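You operate a simulated robot arm through the tools that you are given. There is no shell and no other tool. Be economical: measure what you need, move in short steps, check, and stop when the job is done.

You are at the controls of a simulated robot arm. One attempt, no reset.

Task
Switch the cabinet on, then drives on, home the machine and load the ring program from the program card.
Fine: pull the stop button out before the drives.

The check looks at the end state, three seconds after you hand in, the way a careful person would. Anything else that was tipped, shoved, dropped, spilled or broken makes it a failure.

Robot
A 7-joint arm with a two-finger parallel gripper, fixed in place. Base frame: the origin is at the foot of the arm, x ahead of it, y to its left, z up; the work surface is at about z = 108. Readings come in cm, degrees, newtons and seconds.
Its first joint turns from -166.0 to 166.0 degrees. Payload 4.4 kg.
Tool frame: the origin (TCP) lies between the finger pads and is the grasp point; the fingertips stand 2.3 cm ahead of it; z points along the fingers, y is the line along which they close. Largest opening 9.4 cm; finger width 3.8, thickness 1; the body of the gripper, 5.4 by 9.6 cm, starts 3.9 cm behind the TCP.
Orientation is told as [roll, pitch, yaw] about the base's x, y, z axes, in that order, counted from this pose: with the fingers straight down and closing along the base's y, the tool's x points along the base's -x, its y along +y and its z along -z.

Tools
- The arm moves only by the tool servo_tool. Its argument "plan" is a list that holds one entry, the list of rows, each a list of 7 numbers: the finger opening in cm, from 0 to 9.4, then the shift along the tool's x, y, z in cm, then the turn, a rotation vector about the tool's x, y, z in rad. In form: [[[fingers, x, y, z, rx, ry, rz], ...]]. A call has 1 to 20 rows; each row shifts and turns the commanded pose from where the row before left it, along the tool's axes as they then stand. Each row takes 0.2 s and may step no farther than 5 cm and 8.6 degrees from the row before; otherwise, or with a gripper value out of range, the whole call is refused. A pose out of reach is approached as far as the arm can. The call stops where the force on the tool passes 70 N (or 10 N more than at its start, if that is more) or the arm is blocked; 0.2 s more then pass. The fingers move at their own pace (about 7.2 cm/s each) and stop on an object; they squeeze with about 31 N. The grip force told is the motor's: it shows also when the fingers shut on nothing. Time passes only in rows, and 0.2 s behind the last, so rows that do not move let the fingers close. The reply holds the time, the measured pose of the TCP, the force on the tool along the base axes, the opening and the grip force, in the units named above and with some noise, with the torque about the TCP (base axes, N m) and any sound that the robot's microphone picked up.
- Cameras (640 x 400 px; columns grow to the right, rows downward): "scene" is fixed at [21.73, -64.04, 163.82]; the picture's right is [0.86, -0.51, 0.00], its down [-0.33, -0.55, -0.76] and it looks along [0.39, 0.65, -0.65] (base axes); focal length 220 px, centre (320, 200). "wrist" rides on the gripper at [8.6, 1.6, -7.4] in the tool frame; the picture's right is [-0.18, 0.98, 0.00], its down [-0.58, -0.11, -0.81] and it looks along [-0.79, -0.15, 0.59] (tool axes); focal length 243 px, centre (320, 200). There is no depth. A picture from a camera that has moved, and an enlarged one, comes with that camera's place and axes in the base frame and with its lens. The place of the scene camera against the robot may be out by one fixed shift of up to 1.8 cm in any direction.
- get_image(camera): a new picture of that camera. It takes no simulated time.
- enlarge(camera, box): a new picture of the part [left, top, right, bottom] of that camera's present view, enlarged. It takes no simulated time.
- close_job(): hands the job in; it is judged then, once.

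Work in short steps. Places have to be worked out from the pictures, the camera data and where the tool is seen: move nearer, look again, correct. Check each grasp and each placing, and mend what went wrong. You have 120 turns and 68 pictures in all, those below and enlarged ones among them. Open the gripper and draw the arm clear of the work before you hand the job in, unless the task says otherwise; then end with one line.

The tools are called after "Call:" as a command line: name --argument value ..., lists and objects as JSON in quotes. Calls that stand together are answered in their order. servo_tool: Moves the arm, as the interface text tells. Its arguments: {"type":"object","properties":{"plan":{"type":"array","items":{"type":"array","items":{"type":"array","items":{"type":"number"}}}}},"required":["plan"]} The other tools are called the same way: get_image (camera) takes a picture; enlarge (camera, box) takes an enlarged picture of a part of a camera's view; close_job () hands the job in.

At the start:

```text
clock: 0.0
tcp_pos: [77.64, -12.34, 145.5]
ee_rot: [0.0, 0.0, 0.1]
contact_force: [0.3, -1.2, 0.6]
ft_torque: [-0.01, -0.01, 0.01]
grip_width: 9.38
gripper_force: 0.0
```

scene: 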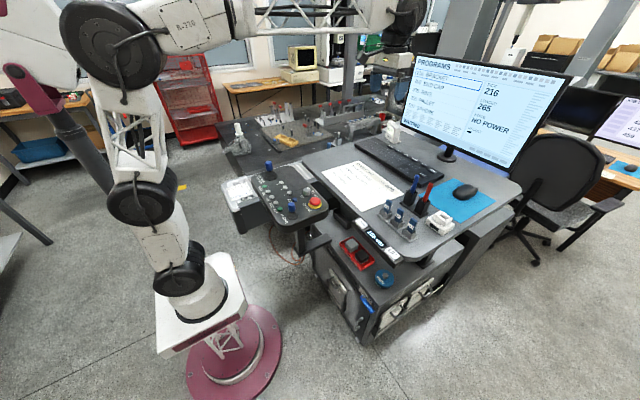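
wrist: 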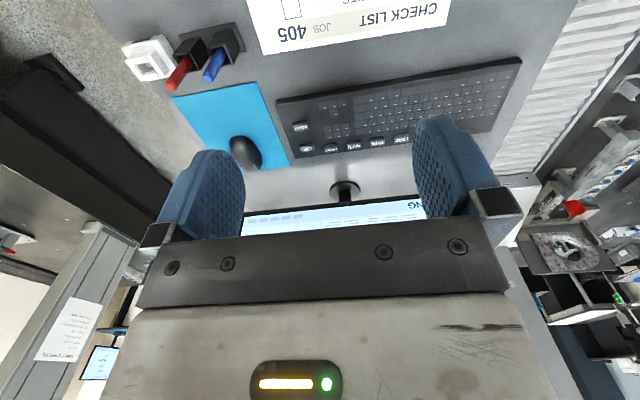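

I begin by looking closely at the pendant, the screen and the table items in the scene view.

Call:
enlarge --camera "scene" --box '[220, 150, 350, 240]'

Call:
enlarge --camera "scene" --box '[390, 40, 580, 160]'

Call:
enlarge --camera "scene" --box '[310, 150, 470, 270]'

Call:
enlarge --camera "scene" --box '[310, 200, 450, 340]'

```text
4.44 times, centred on (285, 195) of scene
camera zoom: at [21.73, -64.04, 163.82], right [0.86, -0.51, 0.0], down [-0.33, -0.55, -0.76], along [0.39, 0.65, -0.65], focal length 980 px, centre (476, 222)
```

zoom: 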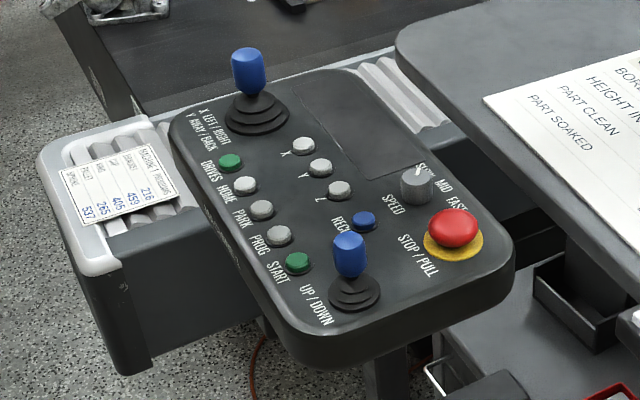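

```text
3.33 times, centred on (485, 100) of scene
camera zoom: at [21.73, -64.04, 163.82], right [0.86, -0.51, 0.0], down [-0.33, -0.55, -0.76], along [0.39, 0.65, -0.65], focal length 735 px, centre (-230, 533)
```

zoom: 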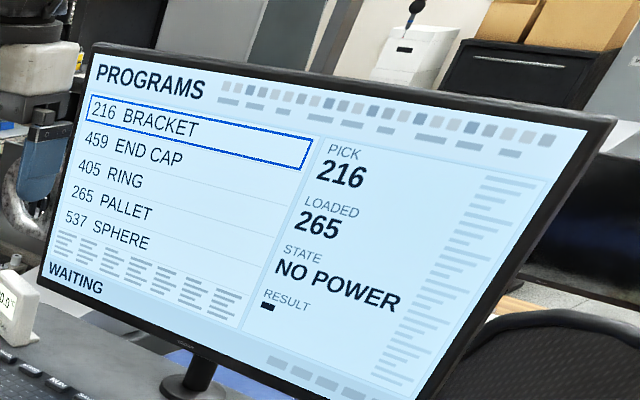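

```text
3.33 times, centred on (390, 210) of scene
camera zoom: at [21.73, -64.04, 163.82], right [0.86, -0.51, 0.0], down [-0.33, -0.55, -0.76], along [0.39, 0.65, -0.65], focal length 735 px, centre (87, 167)
```

zoom: 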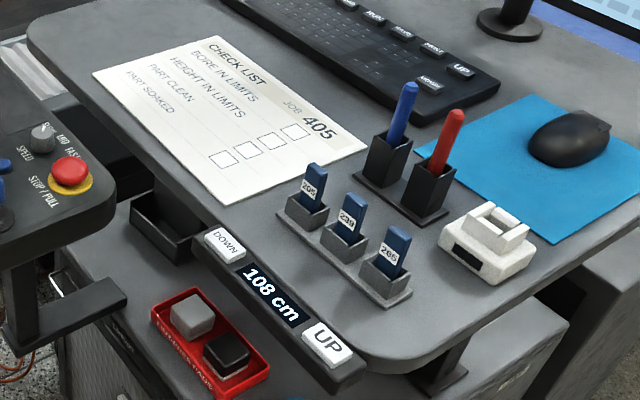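

```text
2.86 times, centred on (380, 270) of scene
camera zoom: at [21.73, -64.04, 163.82], right [0.86, -0.51, 0.0], down [-0.33, -0.55, -0.76], along [0.39, 0.65, -0.65], focal length 630 px, centre (149, 0)
```

zoom: 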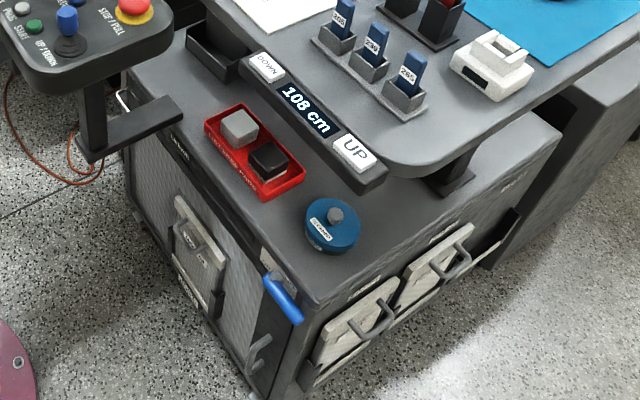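

Next I zoom in on the card, the keyboard and the cabinet's blue handle.

Call:
enlarge --camera "scene" --box '[225, 170, 265, 205]'

Call:
enlarge --camera "scene" --box '[350, 130, 440, 190]'

Call:
enlarge --camera "scene" --box '[310, 230, 400, 330]'

Call:
enlarge --camera "scene" --box '[220, 80, 400, 200]'

Call:
enlarge --camera "wrist" --box '[240, 40, 540, 220]'

```text
11.43 times, centred on (245, 188) of scene
camera zoom: at [21.73, -64.04, 163.82], right [0.86, -0.51, 0.0], down [-0.33, -0.55, -0.76], along [0.39, 0.65, -0.65], focal length 2519 px, centre (1177, 343)
```

zoom: 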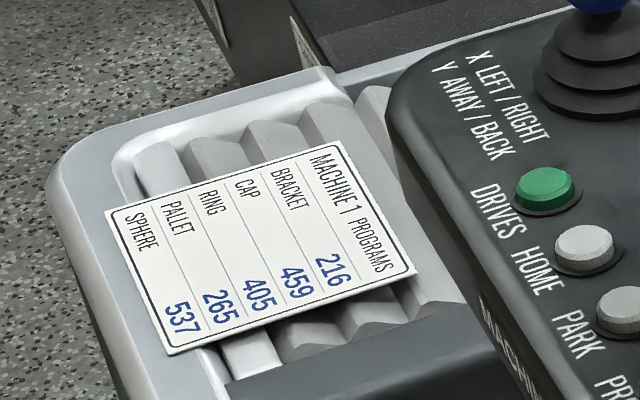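

```text
6.67 times, centred on (395, 160) of scene
camera zoom: at [21.73, -64.04, 163.82], right [0.86, -0.51, 0.0], down [-0.33, -0.55, -0.76], along [0.39, 0.65, -0.65], focal length 1469 px, centre (-180, 467)
```

zoom: 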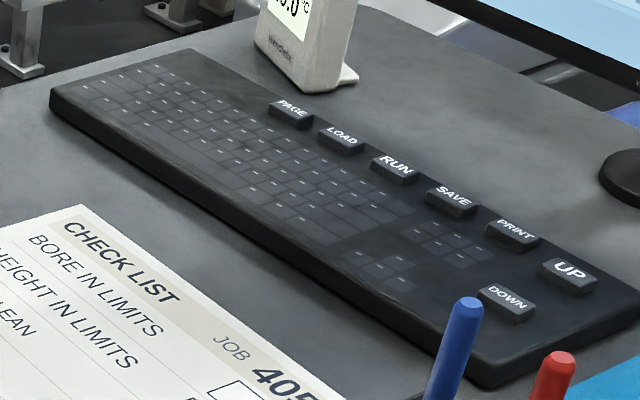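

```text
4.00 times, centred on (355, 280) of scene
camera zoom: at [21.73, -64.04, 163.82], right [0.86, -0.51, 0.0], down [-0.33, -0.55, -0.76], along [0.39, 0.65, -0.65], focal length 882 px, centre (180, -120)
```

zoom: 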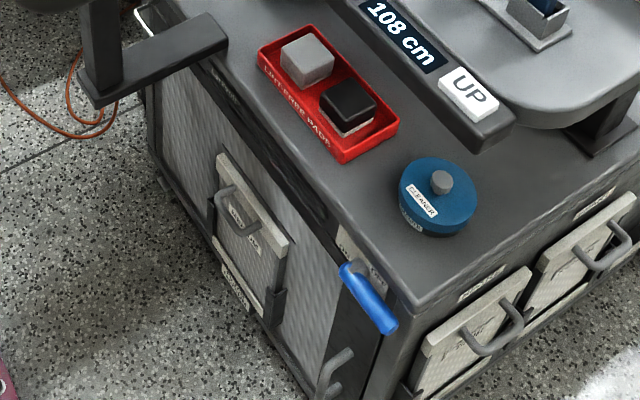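

```text
3.33 times, centred on (310, 140) of scene
camera zoom: at [21.73, -64.04, 163.82], right [0.86, -0.51, 0.0], down [-0.33, -0.55, -0.76], along [0.39, 0.65, -0.65], focal length 735 px, centre (353, 400)
```

zoom: 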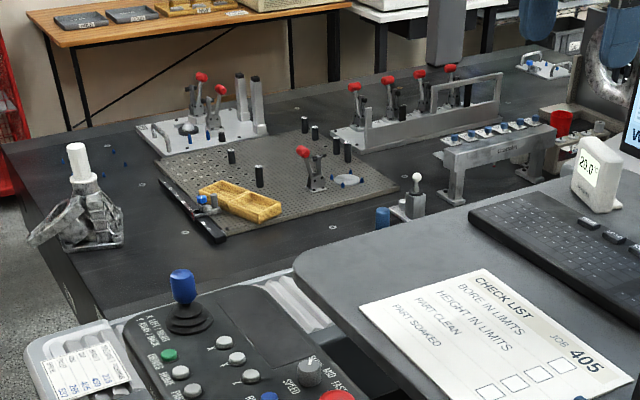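

```text
2.13 times, centred on (390, 130) of wrist
camera zoom: at [68.97, -10.67, 152.95], right [0.18, 0.98, 0.0], down [0.58, -0.11, 0.81], along [0.79, -0.15, -0.59], focal length 518 px, centre (171, 349)
```

zoom: 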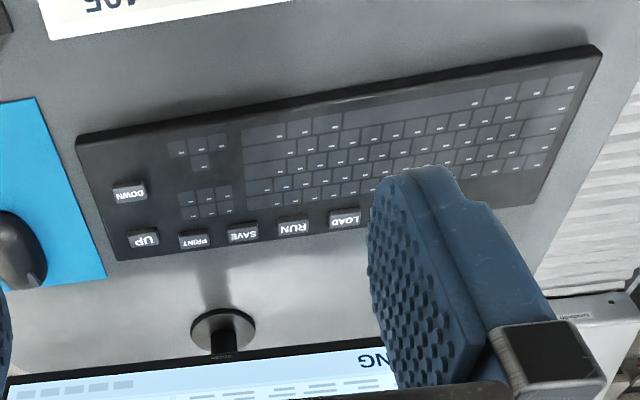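

The card says RING = 405, which matches the list on screen (two DOWNs from 216). The keyboard has DOWN and LOAD, and the cabinet's blue handle faces the robot. I move the hand back and to the right to see the handle with the wrist camera.

Call:
servo_tool --plan '[[[9.4, 4, -2.5, 0, 0, 0, 0], [9.4, 4, -2.5, 0, 0, 0, 0], [9.4, 4, -2.5, 0, 0, 0, 0], [9.4, 4, -2.5, 0, 0, 0, 0], [9.4, 4, -2.5, 0, 0, 0, 0], [9.4, 4, -2.5, 0, 0, 0, 0], [9.4, 4, -2.5, 0, 0, 0, 0], [9.4, 4, -2.5, 0, 0, 0, 0], [9.4, 4, -2.5, 0, 0, 0, 0], [9.4, 0, 0, 4, 0, 0, 0], [9.4, 0, 0, 4, 0, 0, 0], [9.4, 0, 0, 4, 0, 0, 0]]]'

Call:
get_image --camera "wrist"

Call:
get_image --camera "scene"

```text
clock: 2.8
tcp_pos: [44.78, -33.52, 131.31]
ee_rot: [1.4, 1.7, 3.4]
contact_force: [-0.4, -0.4, -0.3]
ft_torque: [-0.03, 0.01, 0.03]
grip_width: 9.4
gripper_force: 0.1
stopped in row 12: the arm was blocked; the commanded pose is now the measured one
```

```text
56 pictures are left
camera wrist: at [36.36, -32.44, 138.96], right [0.13, 0.99, 0.02], down [0.61, -0.09, 0.79], along [0.78, -0.09, -0.62], focal length 243 px, centre (320, 200)
```

wrist: 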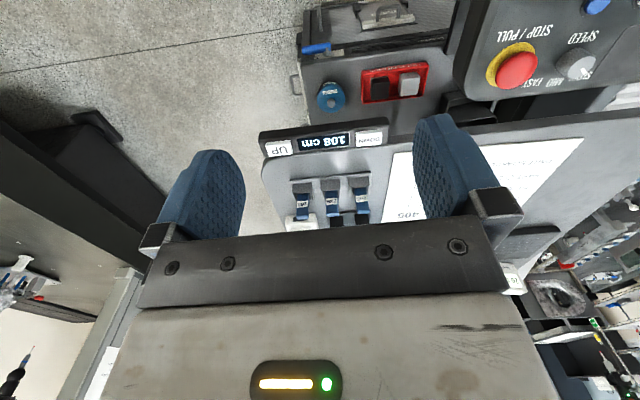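

```text
55 pictures are left
```

scene: 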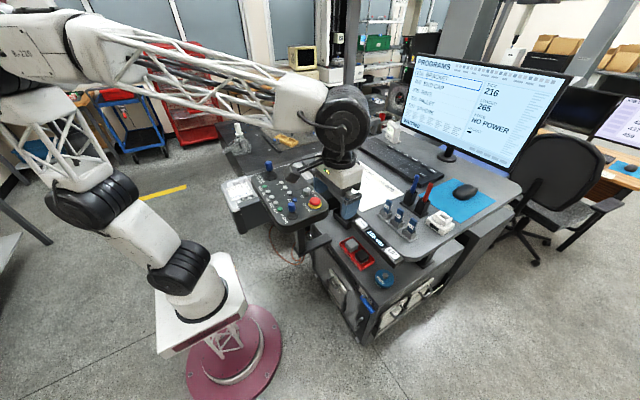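

Triangulating from the two views puts the handle pivot near (64, -32, 61), with the lever pointing along -y to about (63, -39, 63). The arm reported blocked with no force on it, so it may be at a joint limit. I try going down and back in smaller steps.

Call:
servo_tool --plan '[[[9.4, 1, 0, 2, 0, 0, 0], [9.4, 1, 0, 2, 0, 0, 0], [9.4, 1, 0, 2, 0, 0, 0], [9.4, 1, 0, 2, 0, 0, 0], [9.4, 1, 0, 2, 0, 0, 0], [9.4, 1, 0, 2, 0, 0, 0], [9.4, 1, 0, 2, 0, 0, 0], [9.4, 1, 0, 2, 0, 0, 0]]]'

```text
clock: 4.8
tcp_pos: [40.85, -30.45, 112.27]
ee_rot: [4.3, 4.2, 9.8]
contact_force: [-0.9, 0.2, 0.1]
ft_torque: [-0.01, -0.01, -0.01]
grip_width: 9.39
gripper_force: 0.0
stopped in row 8: the arm was blocked; the commanded pose is now the measured one
```

The orientation is drifting by a few degrees, so I check the arm's posture.

Call:
get_image --camera "scene"

Call:
get_image --camera "wrist"

```text
54 pictures are left
```

scene: 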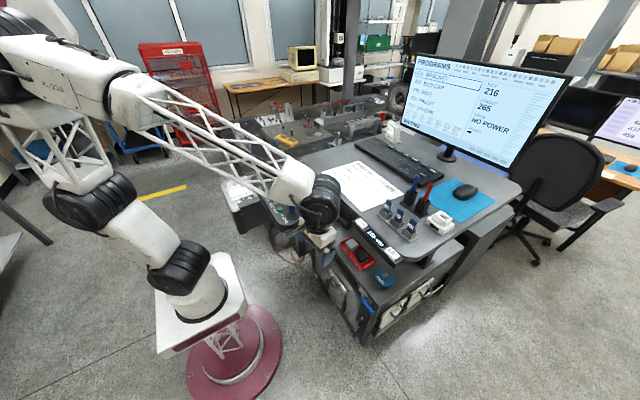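

```text
53 pictures are left
camera wrist: at [32.75, -30.71, 120.4], right [0.02, 1.0, 0.06], down [0.66, -0.06, 0.75], along [0.75, 0.02, -0.66], focal length 243 px, centre (320, 200)
```

wrist: 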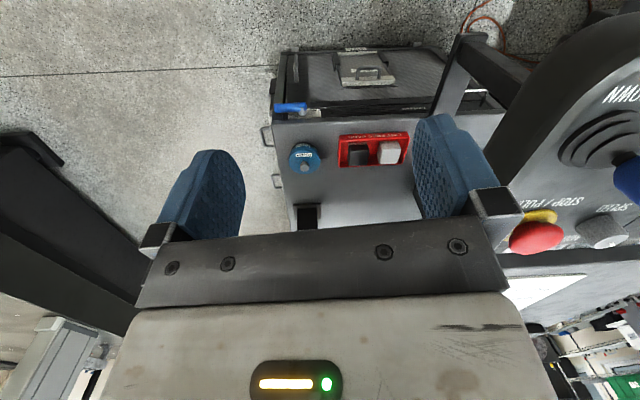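

The elbow is strongly folded, which probably explains the limit. The view of the cabinet is good from here, so I zoom in on the handle and its plate.

Call:
enlarge --camera "wrist" --box '[260, 80, 340, 130]'

Call:
enlarge --camera "scene" --box '[320, 270, 400, 330]'

```text
8.00 times, centred on (300, 105) of wrist
camera zoom: at [32.75, -30.71, 120.4], right [0.02, 1.0, 0.06], down [0.66, -0.06, 0.75], along [0.75, 0.02, -0.66], focal length 1941 px, centre (480, 960)
```

zoom: 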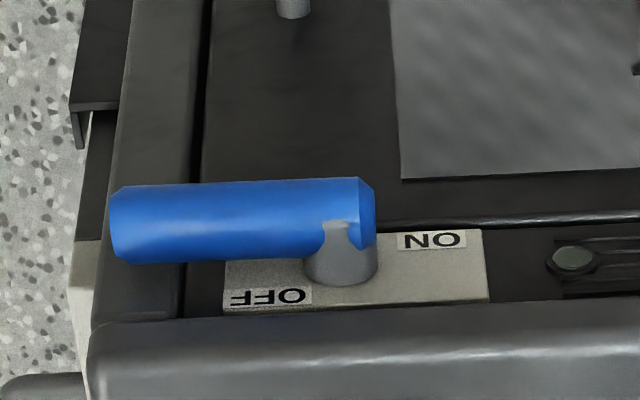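

```text
6.67 times, centred on (360, 300) of scene
camera zoom: at [21.73, -64.04, 163.82], right [0.86, -0.51, 0.0], down [-0.33, -0.55, -0.76], along [0.39, 0.65, -0.65], focal length 1469 px, centre (53, -467)
```

zoom: 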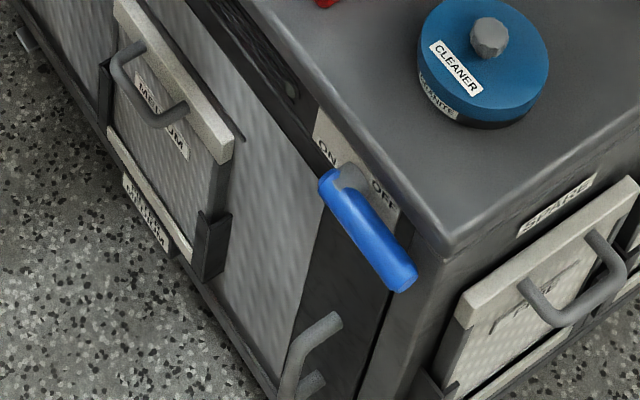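

The handle sits at OFF, pointing along -y, with its centre near (62.6, -32…-39.6, 62.5). ON is a quarter turn downward. I close the fingers and swing the tool forward while descending in front of the cabinet, to push the lever down.

Call:
servo_tool --plan '[[[0, -1.24, -1, 3.42, 0, -0.12, 0.08], [0, -0.82, -1, 3.55, 0, -0.12, 0.08], [0, -0.38, -1, 3.62, 0, -0.12, 0], [0, 0.07, -1, 3.64, 0, -0.12, 0], [0, 0.51, -1, 3.6, 0, -0.12, 0], [0, 0.88, -1, 3.53, 0, -0.12, 0], [0, 1.31, -1, 3.4, 0, -0.12, 0], [0, 1.71, -1, 3.2, 0, -0.12, 0]]]'

Call:
get_image --camera "scene"

```text
clock: 6.2
tcp_pos: [50.97, -27.84, 88.67]
ee_rot: [7.9, -32.6, 3.9]
contact_force: [-0.2, -0.3, 0.2]
ft_torque: [0.01, -0.01, -0.01]
grip_width: 0.0
gripper_force: 31.1
stopped in row 7: the arm was blocked; the commanded pose is now the measured one
```

```text
50 pictures are left
```

scene: 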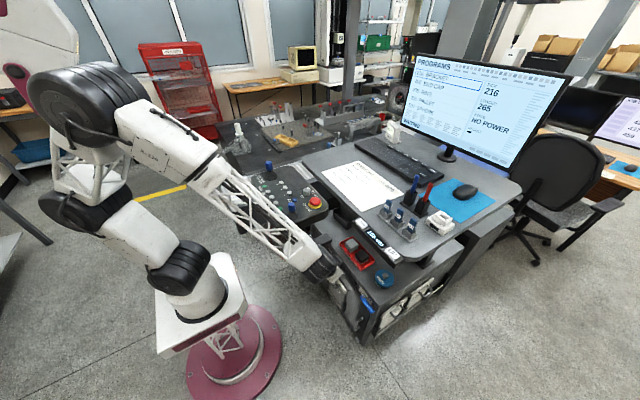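

The arm was blocked again and y is lagging (-27.8). I check whether the forearm is touching the pendant.

Call:
enlarge --camera "scene" --box '[200, 140, 400, 320]'

Call:
get_image --camera "wrist"

```text
2.22 times, centred on (300, 230) of scene
camera zoom: at [21.73, -64.04, 163.82], right [0.86, -0.51, 0.0], down [-0.33, -0.55, -0.76], along [0.39, 0.65, -0.65], focal length 490 px, centre (364, 133)
```

zoom: 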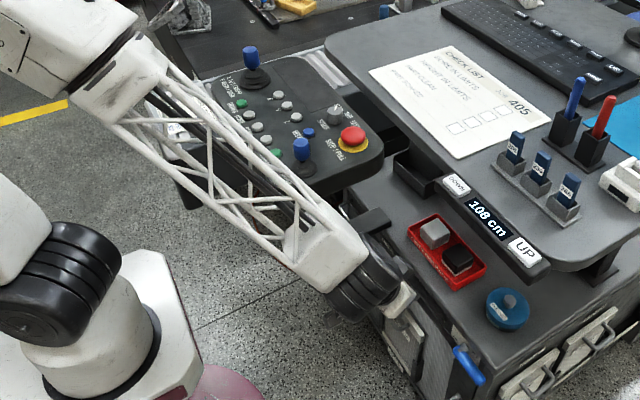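

```text
48 pictures are left
camera wrist: at [39.52, -27.89, 90.29], right [0.02, 0.98, 0.21], down [0.08, -0.22, 0.97], along [1.0, 0.0, -0.08], focal length 243 px, centre (320, 200)
```

wrist: 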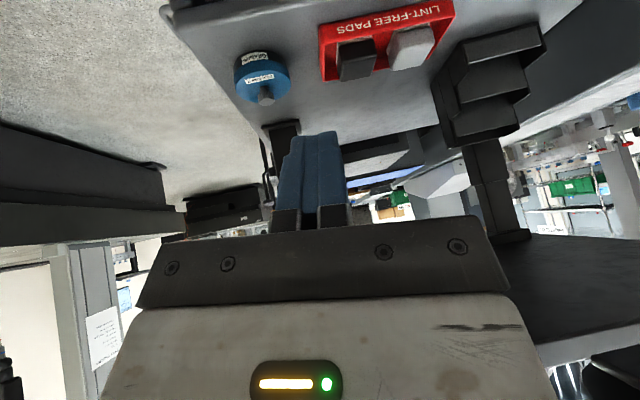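

Nothing appears displaced and the forearm seems clear of the pendant. I test whether the limit is speed or reach with slow -y steps.

Call:
servo_tool --plan '[[[0, 0, -0.8, 0, 0, 0, 0], [0, 0, -0.8, 0, 0, 0, 0], [0, 0, -0.8, 0, 0, 0, 0], [0, 0, -0.8, 0, 0, 0, 0], [0, 0, -0.8, 0, 0, 0, 0], [0, 0, -0.8, 0, 0, 0, 0]]]'

```text
clock: 7.8
tcp_pos: [53.63, -29.53, 89.06]
ee_rot: [7.1, -33.2, 7.7]
contact_force: [-0.1, -0.5, -0.7]
ft_torque: [0.01, -0.01, 0.01]
grip_width: 0.01
gripper_force: 30.9
stopped in row 6: the arm was blocked; the commanded pose is now the measured one
```

The hand slides toward +x and yaws positive, so a joint limit is likely. I try turning the yaw toward the natural radial direction.

Call:
servo_tool --plan '[[[0, 0, 0, 0, 0.054, 0, 0.084], [0, 0, 0, 0, 0.054, 0, 0.084], [0, 0, 0, 0, 0.054, 0, 0.084], [0, 0, 0, 0, 0.054, 0, 0.084]]]'

```text
clock: 8.8
tcp_pos: [53.5, -29.71, 89.1]
ee_rot: [6.8, -31.0, -15.1]
contact_force: [0.2, 0.2, -0.2]
ft_torque: [0.01, 0.02, -0.02]
grip_width: 0.03
gripper_force: 31.0
```

That worked, so yaw was the problem. I now move toward -y with some further yaw.

Call:
servo_tool --plan '[[[0, 0, -1.5, 0, 0.04, 0, 0.06], [0, 0, -1.5, 0, 0.04, 0, 0.06], [0, 0, -1.5, 0, 0, 0, 0], [0, 0, -1.5, 0, 0, 0, 0], [0, 0, 0, 0, 0, 0, 0]]]'

```text
clock: 10.0
tcp_pos: [52.53, -34.21, 87.76]
ee_rot: [6.5, -29.6, -21.6]
contact_force: [0.6, -1.0, -0.1]
ft_torque: [0.04, 0.0, -0.02]
grip_width: 0.0
gripper_force: 30.1
```

With the working orientation I move to a staging point above and in front of the lever, then tilt a little more forward.

Call:
servo_tool --plan '[[[0, 0.36, -0.5, 2.7, 0, 0, 0], [0, 0.36, -0.5, 2.7, 0, 0, 0], [0, 0.36, -0.5, 2.7, 0, 0, 0], [0, 0.36, -0.5, 2.7, 0, 0, 0], [0, 0.36, -0.5, 2.7, 0, 0, 0], [0, 0, 0, 0, 0, -0.1, 0], [0, 0, 0, 0, 0, -0.1, 0], [0, 0, 0, 0, 0, -0.1, 0], [0, 0, 0, 0, 0, 0, 0]]]'

Call:
enlarge --camera "scene" --box '[240, 180, 420, 320]'

Call:
get_image --camera "wrist"

```text
clock: 12.2
tcp_pos: [57.23, -36.01, 73.41]
ee_rot: [8.8, -45.4, -24.0]
contact_force: [0.1, -0.7, 0.0]
ft_torque: [-0.03, 0.02, -0.01]
grip_width: 0.0
gripper_force: 30.9
stopped in row 9: the arm was blocked; the commanded pose is now the measured one
```

```text
2.86 times, centred on (330, 250) of scene
camera zoom: at [21.73, -64.04, 163.82], right [0.86, -0.51, 0.0], down [-0.33, -0.55, -0.76], along [0.39, 0.65, -0.65], focal length 630 px, centre (291, 57)
```

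zoom: 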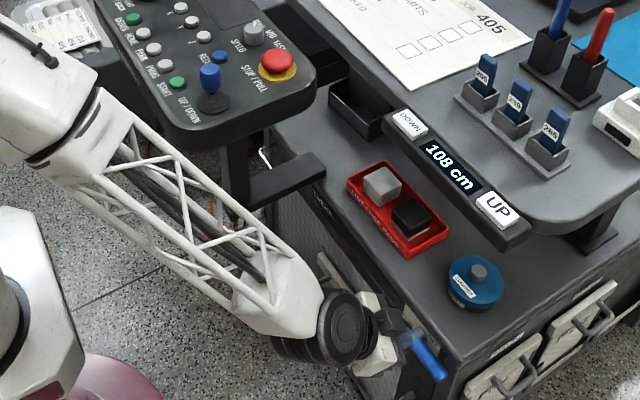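

```text
46 pictures are left
camera wrist: at [46.86, -30.77, 72.57], right [0.42, 0.88, 0.24], down [-0.23, -0.15, 0.96], along [0.88, -0.45, 0.14], focal length 243 px, centre (320, 200)
```

wrist: 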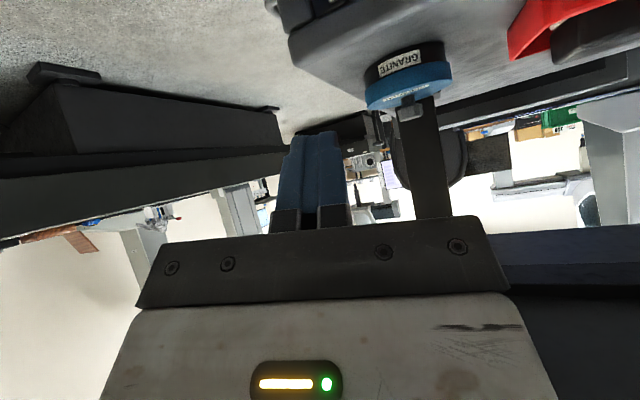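

The tool is tilted about 45° with the tip clear of everything. A flatter tool gives a better push on the lever, so I try more tilt and a bit more yaw.

Call:
servo_tool --plan '[[[0, 0, 0, 0, 0.057, -0.08, 0.056], [0, 0, 0, 0, 0.057, -0.08, 0.056], [0, 0, 0, 0, 0, -0.1, 0], [0, 0, 0, 0, 0, -0.1, 0], [0, 0, 0, 0, 0, 0, 0]]]'

```text
clock: 13.4
tcp_pos: [57.0, -36.31, 73.48]
ee_rot: [15.8, -64.6, -41.8]
contact_force: [0.5, 0.2, 0.2]
ft_torque: [0.0, 0.01, -0.02]
grip_width: 0.0
gripper_force: 30.7
```

The tool is now nicely flat. I move it over the lever and lower it until just above.

Call:
servo_tool --plan '[[[0, -0.82, 0.72, 2.0, 0, 0, 0], [0, -0.82, 0.72, 2.0, 0, 0, 0], [0, 1.8, -0.23, 0.83, 0, 0, 0], [0, 1.8, -0.23, 0.83, 0, 0, 0], [0, 0, 0, 0, 0, 0, 0]]]'

Call:
enlarge --camera "scene" --box '[300, 250, 400, 320]'

```text
clock: 14.6
tcp_pos: [61.54, -37.09, 69.43]
ee_rot: [16.3, -64.3, -41.6]
contact_force: [-0.3, 0.2, 0.2]
ft_torque: [-0.03, -0.01, 0.0]
grip_width: 0.0
gripper_force: 30.8
```

```text
5.71 times, centred on (350, 285) of scene
camera zoom: at [21.73, -64.04, 163.82], right [0.86, -0.51, 0.0], down [-0.33, -0.55, -0.76], along [0.39, 0.65, -0.65], focal length 1260 px, centre (149, -286)
```

zoom: 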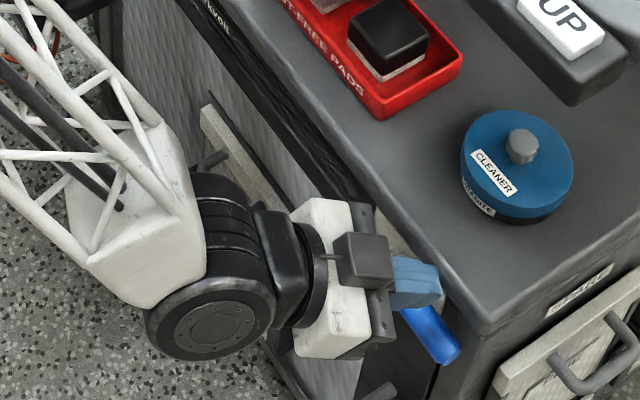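

The fingers are just above the lever. I push straight down about 6 cm in 1 cm steps.

Call:
servo_tool --plan '[[[0, 0.903, -0.117, 0.413, 0, 0, 0], [0, 0.903, -0.117, 0.413, 0, 0, 0], [0, 0.903, -0.117, 0.413, 0, 0, 0], [0, 0.903, -0.117, 0.413, 0, 0, 0], [0, 0.903, -0.117, 0.413, 0, 0, 0], [0, 0.903, -0.117, 0.413, 0, 0, 0]]]'

Call:
enlarge --camera "scene" --box '[300, 250, 400, 320]'

```text
clock: 16.0
tcp_pos: [61.02, -37.84, 63.72]
ee_rot: [16.4, -64.2, -41.5]
contact_force: [0.2, -0.6, 0.3]
ft_torque: [0.0, 0.01, 0.0]
grip_width: 0.0
gripper_force: 30.9
out of reach, approached as far as the arm can: row 2, 4
```

```text
5.71 times, centred on (350, 285) of scene
camera zoom: at [21.73, -64.04, 163.82], right [0.86, -0.51, 0.0], down [-0.33, -0.55, -0.76], along [0.39, 0.65, -0.65], focal length 1260 px, centre (149, -286)
```

zoom: 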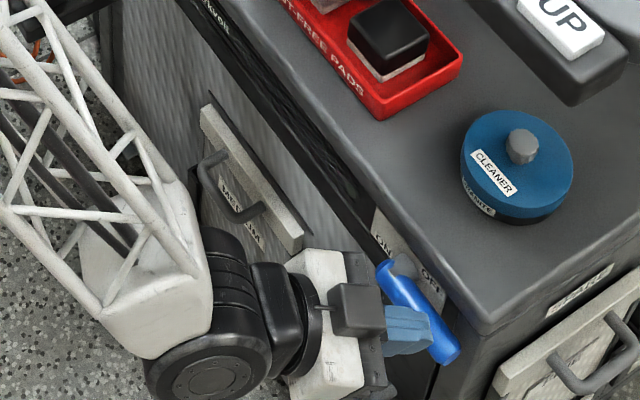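

There was no contact. My scene-based depth was off because of the scene camera's shift. The two wrist views alone put the lever near x 65.4, z 57.5, so the fingers are still above and short of it. I move +x by 3 cm, then down gently.

Call:
servo_tool --plan '[[[0, -0.41, 0.9, 1.15, 0, 0, 0], [0, -0.41, 0.9, 1.15, 0, 0, 0], [0, 0, 0, 0, 0, 0, 0], [0, 0.903, -0.117, 0.413, 0, 0, 0], [0, 0.903, -0.117, 0.413, 0, 0, 0], [0, 0.903, -0.117, 0.413, 0, 0, 0], [0, 0.903, -0.117, 0.413, 0, 0, 0]]]'

Call:
enlarge --camera "scene" --box '[300, 250, 400, 320]'

```text
clock: 17.6
tcp_pos: [62.99, -39.5, 60.07]
ee_rot: [16.5, -64.2, -41.6]
contact_force: [0.4, -0.1, 0.0]
ft_torque: [0.01, -0.03, 0.01]
grip_width: 0.0
gripper_force: 31.3
out of reach, approached as far as the arm can: row 1, 2, 5
```

```text
5.71 times, centred on (350, 285) of scene
camera zoom: at [21.73, -64.04, 163.82], right [0.86, -0.51, 0.0], down [-0.33, -0.55, -0.76], along [0.39, 0.65, -0.65], focal length 1260 px, centre (149, -286)
```

zoom: 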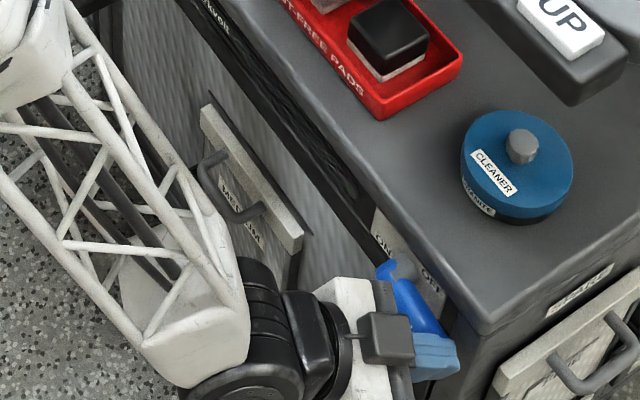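

The arm stopped short again, at y -39.5. I use the wrist camera to see the fingers against the lever from below.

Call:
get_image --camera "wrist"

```text
42 pictures are left
camera wrist: at [54.61, -32.84, 55.58], right [0.5, 0.82, 0.29], down [-0.53, 0.03, 0.85], along [0.68, -0.57, 0.45], focal length 243 px, centre (320, 200)
```

wrist: 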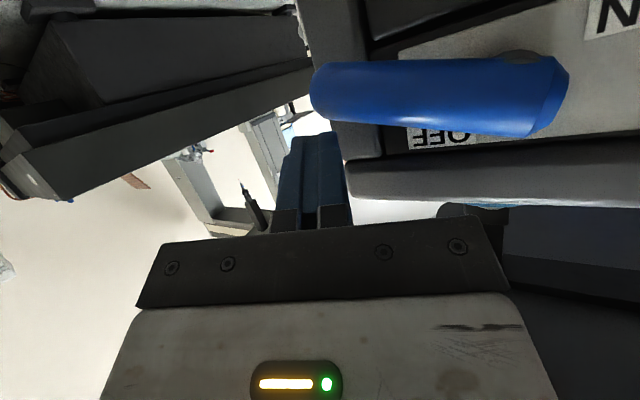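

This view is clear: the lever runs from y -31 to -40 at z about 57, and the fingers drifted past its tip. I go up, roll the tool a bit to relieve the limit, and shift +y.

Call:
servo_tool --plan '[[[0, -1.35, 0.18, -0.62, 0, 0, 0], [0, -1.35, 0.18, -0.62, 0, 0, 0], [0, 0, 0, 0, 0, 0, 0.1], [0, 0, 0, 0, 0, 0, 0.1], [0, 0.68, 1.21, -0.56, 0, 0, 0], [0, 0.68, 1.21, -0.56, 0, 0, 0], [0, 0, 0, 0, 0, 0, 0]]]'

```text
clock: 19.2
tcp_pos: [62.19, -38.09, 63.43]
ee_rot: [35.8, -59.1, -63.3]
contact_force: [0.5, -0.4, -0.9]
ft_torque: [-0.01, -0.01, -0.01]
grip_width: 0.0
gripper_force: 30.7
out of reach, approached as far as the arm can: row 5, 6
```

Moving +y is limited now, so the yaw may be too far the other way. I yaw back about 11° while shifting +y.

Call:
servo_tool --plan '[[[0, 0, 0, 0, -0.086, 0.03, -0.042], [0, 0, 0, 0, -0.086, 0.03, -0.042], [0, 0.4, 0.85, -0.2, 0, 0, 0], [0, 0.4, 0.85, -0.2, 0, 0, 0], [0, 0, 0, 0, 0, 0, 0]]]'

```text
clock: 20.4
tcp_pos: [62.03, -36.32, 63.48]
ee_rot: [35.2, -59.3, -52.1]
contact_force: [-1.4, 0.4, -0.9]
ft_torque: [0.0, 0.01, 0.01]
grip_width: 0.0
gripper_force: 30.8
```

That works. I advance +x about 2 cm over the lever and press down in small steps.

Call:
servo_tool --plan '[[[0, -0.36, 0.18, 0.88, 0, 0, 0], [0, -0.36, 0.18, 0.88, 0, 0, 0], [0, 0, 0, 0, 0, 0, 0], [0, 0.69, -0.24, 0.33, 0, 0, 0], [0, 0.69, -0.24, 0.33, 0, 0, 0], [0, 0.69, -0.24, 0.33, 0, 0, 0], [0, 0.69, -0.24, 0.33, 0, 0, 0], [0, 0, 0, 0, 0, 0, 0]]]'

Call:
get_image --camera "wrist"

```text
clock: 22.2
tcp_pos: [64.03, -36.62, 60.0]
ee_rot: [35.1, -59.3, -52.1]
contact_force: [0.2, 0.1, 1.8]
ft_torque: [0.0, -0.04, 0.04]
grip_width: 0.0
gripper_force: 31.1
```

```text
41 pictures are left
camera wrist: at [55.14, -30.1, 56.24], right [0.39, 0.8, 0.45], down [-0.57, -0.17, 0.8], along [0.72, -0.57, 0.39], focal length 243 px, centre (320, 200)
```

wrist: 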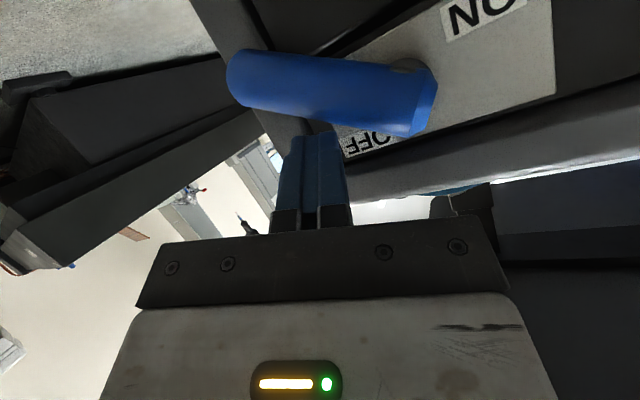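

The fingers rest on the lever at mid-length with light contact. I press on along the lever's arc, down and then toward +y.

Call:
servo_tool --plan '[[[0, 0.69, -0.24, 0.33, 0, 0, 0], [0, 0.69, -0.24, 0.33, 0, 0, 0], [0, 0.69, -0.24, 0.33, 0, 0, 0], [0, 0.69, -0.24, 0.33, 0, 0, 0], [0, 0.67, 0.386, 0.094, 0, 0, 0], [0, 0.67, 0.386, 0.094, 0, 0, 0], [0, 0.67, 0.386, 0.094, 0, 0, 0]]]'

Call:
get_image --camera "wrist"

```text
clock: 23.8
tcp_pos: [63.92, -34.87, 55.47]
ee_rot: [35.3, -59.4, -52.4]
contact_force: [-11.9, -18.4, 8.6]
ft_torque: [-0.25, 0.12, -0.09]
grip_width: 0.0
gripper_force: 30.7
```

```text
40 pictures are left
camera wrist: at [55.11, -28.41, 51.69], right [0.39, 0.8, 0.45], down [-0.57, -0.17, 0.8], along [0.72, -0.57, 0.39], focal length 243 px, centre (320, 200)
```

wrist: 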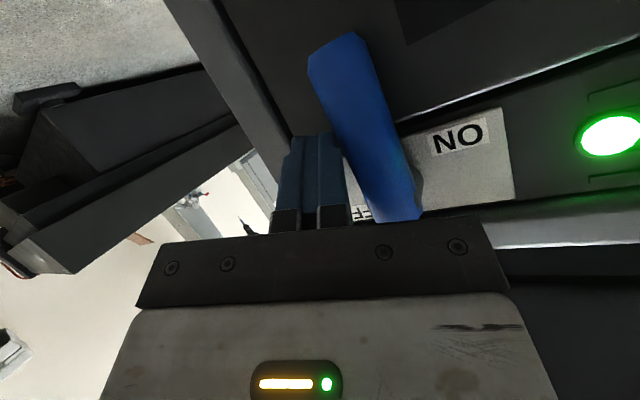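

The green lamp is lit and the lever is almost vertical. I push a bit further +y to reach the stop, then check.

Call:
servo_tool --plan '[[[0, 0.28, 0.63, -0.13, 0, 0, 0], [0, 0.28, 0.63, -0.13, 0, 0, 0], [0, 0, 0, 0, 0, 0, 0]]]'

Call:
get_image --camera "wrist"

```text
clock: 24.2
tcp_pos: [63.97, -34.88, 55.54]
ee_rot: [35.1, -59.4, -52.6]
contact_force: [-3.5, -29.7, -10.0]
ft_torque: [-0.71, 0.18, -0.35]
grip_width: 0.03
gripper_force: 31.1
stopped in row 1: the force on the tool passed its limit at 92 N (the readings are from after the stop); the commanded pose is now the measured one
```

```text
39 pictures are left
camera wrist: at [55.15, -28.33, 51.71], right [0.4, 0.8, 0.45], down [-0.57, -0.16, 0.8], along [0.72, -0.58, 0.39], focal length 243 px, centre (320, 200)
```

wrist: 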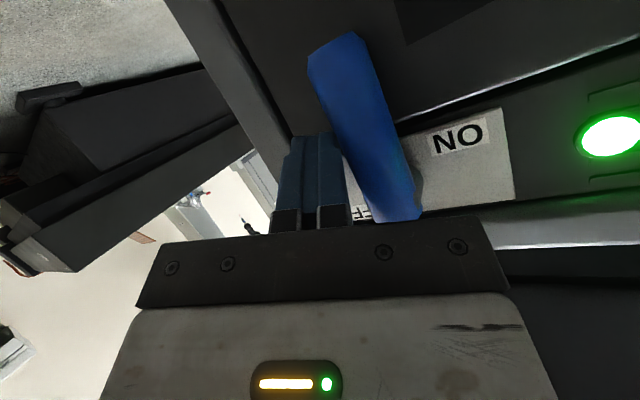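

The lever is at its hard stop and the lamp is green, so the cabinet is on. I back away from the lever and rise clear.

Call:
servo_tool --plan '[[[0, -0.41, -0.9, 0.19, 0, 0, 0], [0, -0.41, -0.9, 0.19, 0, 0, 0], [0, 0, 0, -3, 0, 0, 0], [0, 0, 0, -3, 0, 0, 0], [0, 0, 0, -3, 0, 0, 0], [0, 0, 0, -3, 0, 0, 0], [0, -3.43, 1.2, -1.66, 0, 0, 0], [0, -3.43, 1.2, -1.66, 0, 0, 0], [0, -3.43, 1.2, -1.66, 0, 0, 0], [0, -3.43, 1.2, -1.66, 0, 0, 0], [0, -3.43, 1.2, -1.66, 0, 0, 0]]]'

Call:
get_image --camera "scene"

```text
clock: 26.3
tcp_pos: [51.14, -29.33, 62.86]
ee_rot: [32.0, -49.2, -47.5]
contact_force: [-0.5, -1.0, 0.5]
ft_torque: [-0.02, -0.02, -0.02]
grip_width: 0.0
gripper_force: 31.2
stopped in row 10: the arm was blocked; the commanded pose is now the measured one
```

```text
38 pictures are left
```

scene: 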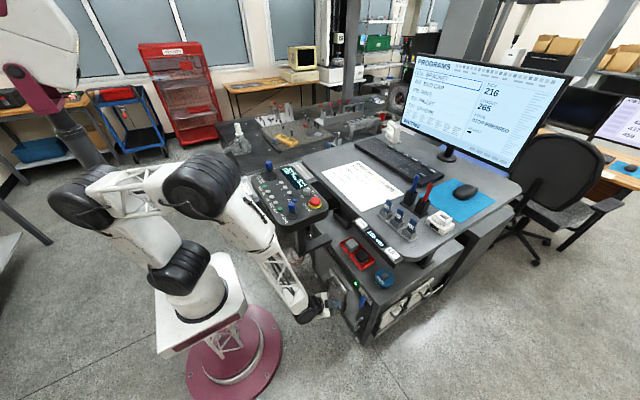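

The arm is blocked again, with the elbow near the pendant. I zoom in to check the clearance.

Call:
enlarge --camera "scene" --box '[160, 140, 380, 330]'

```text
2.11 times, centred on (270, 235) of scene
camera zoom: at [21.73, -64.04, 163.82], right [0.86, -0.51, 0.0], down [-0.33, -0.55, -0.76], along [0.39, 0.65, -0.65], focal length 464 px, centre (425, 126)
```

zoom: 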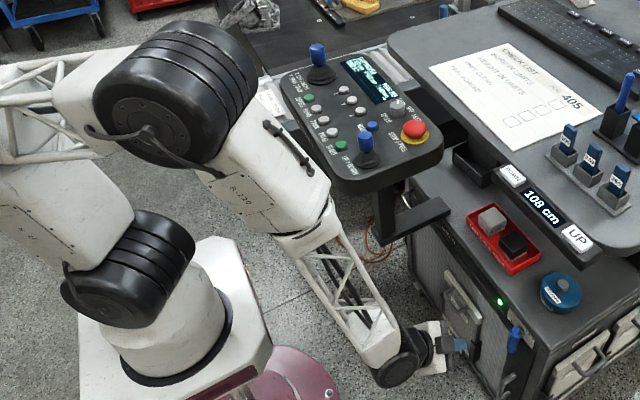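

The pendant is unmoved and the elbow is just strongly folded. I retreat along the way I came, up and slightly outward while un-tilting the tool.

Call:
servo_tool --plan '[[[0, -2.83, 0.73, -1.1, 0, 0.05, 0], [0, -2.7, 0.73, -1.3, 0, 0.05, 0], [0, -2.6, 0.73, -1.45, 0, 0.05, 0], [0, -2.5, 0.73, -1.6, 0, 0.05, 0], [0, -2.4, 0.73, -1.7, 0, 0.05, 0]]]'

```text
clock: 27.5
tcp_pos: [53.91, -30.68, 76.69]
ee_rot: [25.5, -35.7, -36.9]
contact_force: [0.8, 0.6, 0.0]
ft_torque: [0.0, -0.02, 0.04]
grip_width: 0.0
gripper_force: 31.3
```

Moving well. I continue up with slight un-tilting and drawing back.

Call:
servo_tool --plan '[[[0, -2.0, 0.78, -3.4, 0, 0.04, 0], [0, -2.0, 0.78, -3.4, 0, 0.04, 0], [0, -1.8, 0.78, -3.5, 0, 0.04, 0], [0, -1.7, 0.78, -3.5, 0, 0.04, 0], [0, -1.5, 0.78, -3.6, 0, 0.04, 0], [0, -1.4, 0.78, -3.6, 0, 0.04, 0], [0, -1.2, 0.78, -3.7, 0, 0.04, 0], [0, -1.0, 0.78, -3.7, 0, 0.04, 0]]]'

Call:
get_image --camera "scene"

```text
clock: 29.5
tcp_pos: [51.7, -29.06, 108.66]
ee_rot: [21.6, -19.5, -22.7]
contact_force: [0.1, -0.3, -0.4]
ft_torque: [0.0, 0.02, -0.01]
grip_width: 0.0
gripper_force: 31.2
stopped in row 8: the arm was blocked; the commanded pose is now the measured one
```

```text
36 pictures are left
```

scene: 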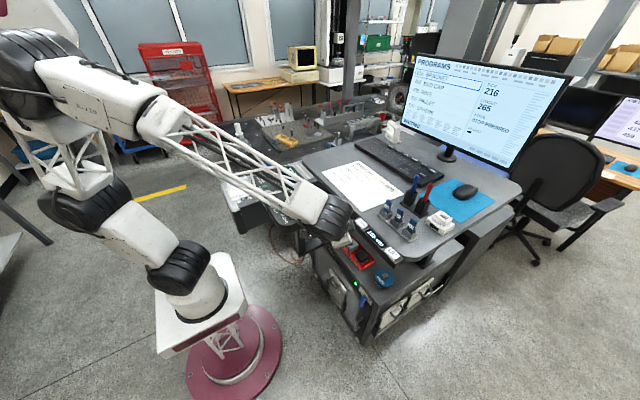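

Now I straighten the tool to vertical while rising.

Call:
servo_tool --plan '[[[0, -1.0, 1.04, -2.6, 0, 0, 0], [0, -1.0, 1.04, -2.6, 0.09, 0.087, 0], [0, -0.8, 0.9, -2.8, 0.09, 0.087, 0], [0, -0.5, 0.6, -2.9, 0.09, 0.087, 0], [0, -0.2, 0.3, -3, 0.09, 0.087, 0], [0, 0, 0, -3, 0, 0, 0]]]'

Call:
enlarge --camera "scene" --box '[390, 40, 580, 160]'

Call:
get_image --camera "wrist"

```text
clock: 30.9
tcp_pos: [51.61, -28.91, 126.72]
ee_rot: [0.2, -0.1, -19.2]
contact_force: [0.7, 0.4, -0.7]
ft_torque: [0.01, -0.05, 0.03]
grip_width: 0.01
gripper_force: 30.8
```

```text
3.33 times, centred on (485, 100) of scene
camera zoom: at [21.73, -64.04, 163.82], right [0.86, -0.51, 0.0], down [-0.33, -0.55, -0.76], along [0.39, 0.65, -0.65], focal length 735 px, centre (-230, 533)
```

zoom: 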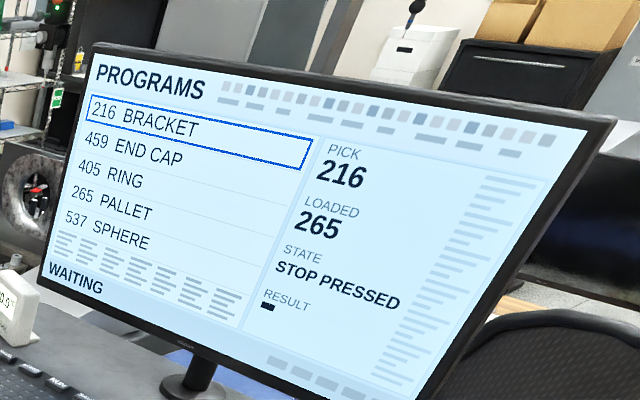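

```text
34 pictures are left
camera wrist: at [44.03, -24.58, 134.19], right [0.5, 0.87, 0.0], down [0.51, -0.29, 0.81], along [0.7, -0.4, -0.59], focal length 243 px, centre (320, 200)
```

wrist: 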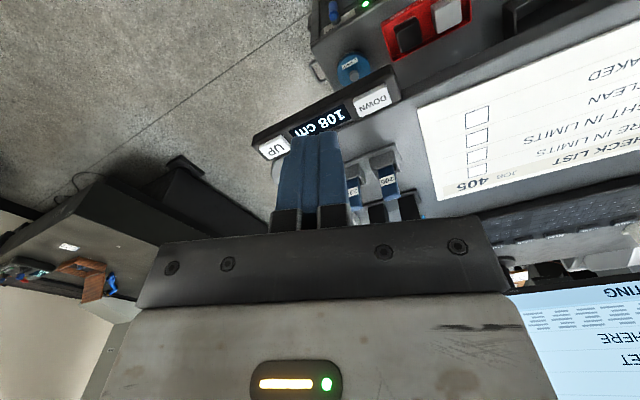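

The state now reads "STOP PRESSED", so the cabinet power is on. The stop knob is near (54, -8.5, 107.5). I move above the pendant and open the fingers.

Call:
servo_tool --plan '[[[8, 2.07, 3.52, 0, 0, 0, -0.05], [8, 2.0, 3.6, 0, 0, 0, -0.05], [8, 1.8, 3.7, 0, 0, 0, -0.05], [8, 1.6, 3.8, 0, 0, 0, -0.05], [8, 1.4, 3.9, 0, 0, 0, -0.05], [8, 0, 0, 0, 0, 0, 0]]]'

Call:
get_image --camera "wrist"

```text
clock: 32.3
tcp_pos: [47.33, -8.64, 126.81]
ee_rot: [0.1, -0.1, -4.8]
contact_force: [0.2, 0.9, 0.8]
ft_torque: [-0.02, 0.0, 0.0]
grip_width: 8.01
gripper_force: 0.1
```

```text
33 pictures are left
camera wrist: at [38.81, -6.34, 134.18], right [0.27, 0.96, 0.0], down [0.57, -0.16, 0.81], along [0.78, -0.21, -0.59], focal length 243 px, centre (320, 200)
```

wrist: 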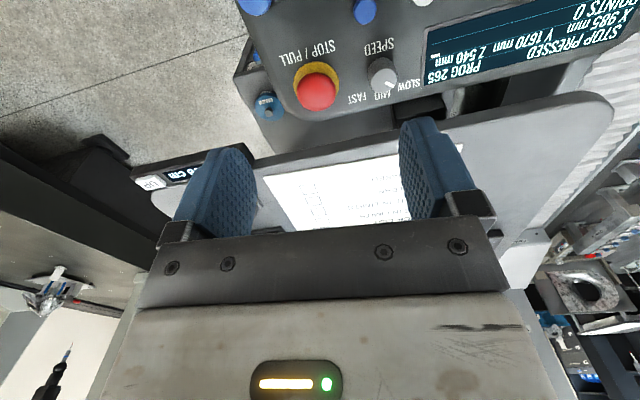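

Three views agree on the stop knob at about (52.7, -10.2, 109). I yaw a little to keep the camera off the nearby joystick, centre above the knob, narrow the opening and descend part-way.

Call:
servo_tool --plan '[[[6.6, 0, 0, 0, 0, 0, -0.11], [6.6, 0, 0, 0, 0, 0, -0.11], [6.6, -2.57, -1.15, 0, 0, 0, 0], [6.6, -2.57, -1.15, 0, 0, 0, 0], [6.6, 0, 0, 3.5, 0, 0, 0], [6.6, 0, 0, 3.5, 0, 0, 0], [6.6, 0, 0, 2.5, 0, 0, 0], [6.6, 0, 0, 0, 0, 0, 0]]]'

Call:
get_image --camera "wrist"

Call:
enlarge --camera "scene" --box '[240, 130, 380, 240]'

```text
clock: 34.1
tcp_pos: [52.68, -10.67, 117.24]
ee_rot: [0.0, -0.2, 7.8]
contact_force: [-0.4, -0.6, -0.4]
ft_torque: [-0.03, 0.0, -0.02]
grip_width: 6.59
gripper_force: 0.0
```

```text
32 pictures are left
camera wrist: at [43.92, -10.12, 124.61], right [0.05, 1.0, 0.0], down [0.59, -0.03, 0.81], along [0.81, -0.04, -0.59], focal length 243 px, centre (320, 200)
```

wrist: 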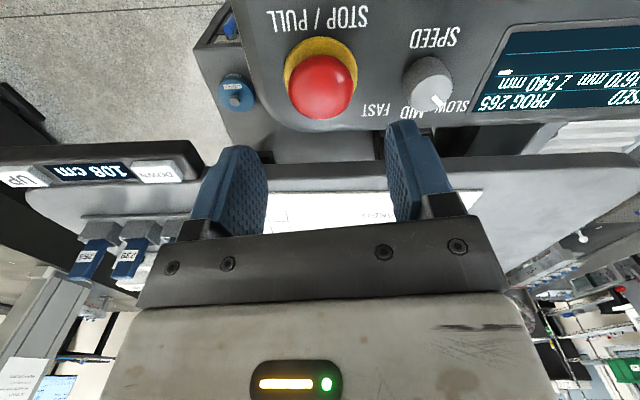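

```text
3.64 times, centred on (310, 185) of scene
camera zoom: at [21.73, -64.04, 163.82], right [0.86, -0.51, 0.0], down [-0.33, -0.55, -0.76], along [0.39, 0.65, -0.65], focal length 802 px, centre (356, 254)
```

zoom: 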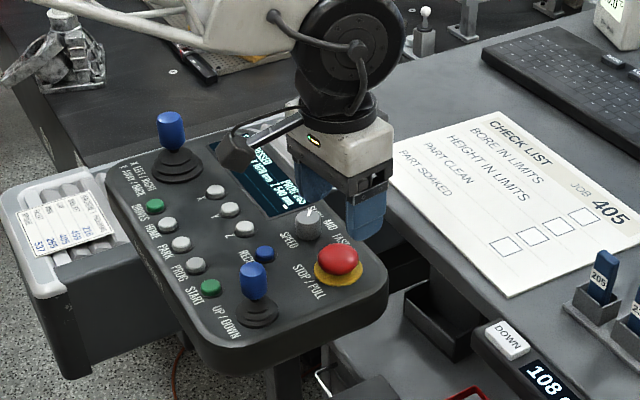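

The knob is centred between the fingers. I descend to about z 109.6 and close.

Call:
servo_tool --plan '[[[6.6, 0, 0, 2.5, 0, 0, 0], [6.6, 0, 0, 2.5, 0, 0, 0], [6.6, 0, 0, 1.5, 0, 0, 0], [6.6, 0, 0, 1.1, 0, 0, 0], [6.6, 0, 0, 0, 0, 0, 0], [3, 0, 0, 0, 0, 0, 0], [3, 0, 0, 0, 0, 0, 0], [3, 0, 0, 0, 0, 0, 0]]]'

Call:
get_image --camera "wrist"

```text
clock: 35.1
tcp_pos: [52.81, -10.57, 110.32]
ee_rot: [-0.2, -0.6, 7.8]
contact_force: [-5.4, 0.0, 9.7]
ft_torque: [0.27, 0.33, 0.13]
grip_width: 6.6
gripper_force: 0.0
stopped in row 5: the force on the tool passed its limit at 89 N (the readings are from after the stop); the commanded pose is now the measured one
```

```text
30 pictures are left
camera wrist: at [43.86, -9.97, 117.63], right [0.05, 1.0, 0.0], down [0.58, -0.03, 0.81], along [0.81, -0.04, -0.58], focal length 243 px, centre (320, 200)
```

wrist: 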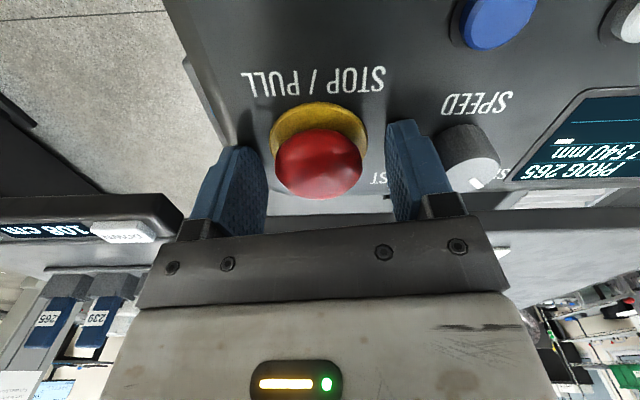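

The fingertips touched the panel, so it is at about z 108. The knob centre appears about 1 cm nearer in x. I lift 0.4, shift back 1 cm and close.

Call:
servo_tool --plan '[[[6.6, 0, 0, -0.4, 0, 0, 0], [6.6, 1.0, 0.1, 0, 0, 0, 0], [6.6, 0, 0, 0, 0, 0, 0], [3, 0, 0, 0, 0, 0, 0], [3, 0, 0, 0, 0, 0, 0], [3, 0, 0, 0, 0, 0, 0]]]'

Call:
get_image --camera "wrist"

```text
clock: 36.5
tcp_pos: [51.7, -10.64, 110.67]
ee_rot: [0.1, -0.4, 7.8]
contact_force: [4.8, -29.9, -0.8]
ft_torque: [-0.17, -0.1, -0.19]
grip_width: 4.37
gripper_force: 15.3
```

```text
29 pictures are left
camera wrist: at [42.89, -10.04, 117.97], right [0.05, 1.0, 0.0], down [0.58, -0.03, 0.81], along [0.81, -0.04, -0.58], focal length 243 px, centre (320, 200)
```

wrist: 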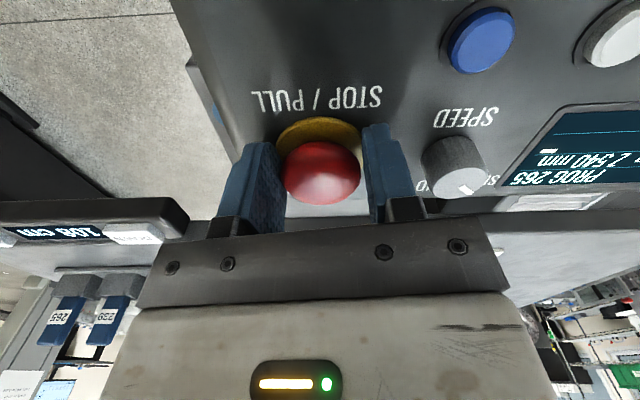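

Only the -y finger is loaded (-30 N). I shift slightly -y to centre while closing.

Call:
servo_tool --plan '[[[3, 0, -0.2, 0, 0, 0, 0], [3, 0, -0.2, 0, 0, 0, 0], [3, 0, 0, 0, 0, 0, 0], [3, 0, 0, 0, 0, 0, 0]]]'

```text
clock: 37.3
tcp_pos: [51.76, -10.53, 110.63]
ee_rot: [0.2, -0.5, 8.0]
contact_force: [-3.9, 28.4, 2.6]
ft_torque: [0.34, 0.12, 0.34]
grip_width: 4.2
gripper_force: 45.1
stopped in row 4: the force on the tool passed its limit at 74 N (the readings are from after the stop); the commanded pose is now the measured one
```

The knob is gripped now (45 N at 4.2 cm). I pull straight up in small steps.

Call:
servo_tool --plan '[[[3, 0, 0, -0.3, 0, 0, 0], [3, 0, 0, -0.4, 0, 0, 0], [3, 0, 0, -0.4, 0, 0, 0], [3, 0, 0, -0.4, 0, 0, 0]]]'

Call:
get_image --camera "wrist"

```text
clock: 38.3
tcp_pos: [51.6, -10.66, 112.0]
ee_rot: [0.2, -0.4, 7.8]
contact_force: [-13.1, 52.2, -43.7]
ft_torque: [0.1, 0.54, 0.53]
grip_width: 4.2
gripper_force: 45.4
```

```text
28 pictures are left
camera wrist: at [42.82, -10.19, 119.31], right [0.05, 1.0, 0.0], down [0.59, -0.03, 0.81], along [0.81, -0.04, -0.59], focal length 243 px, centre (320, 200)
```

wrist: 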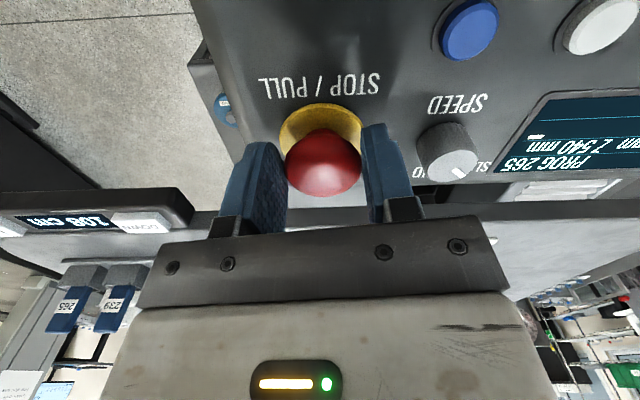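

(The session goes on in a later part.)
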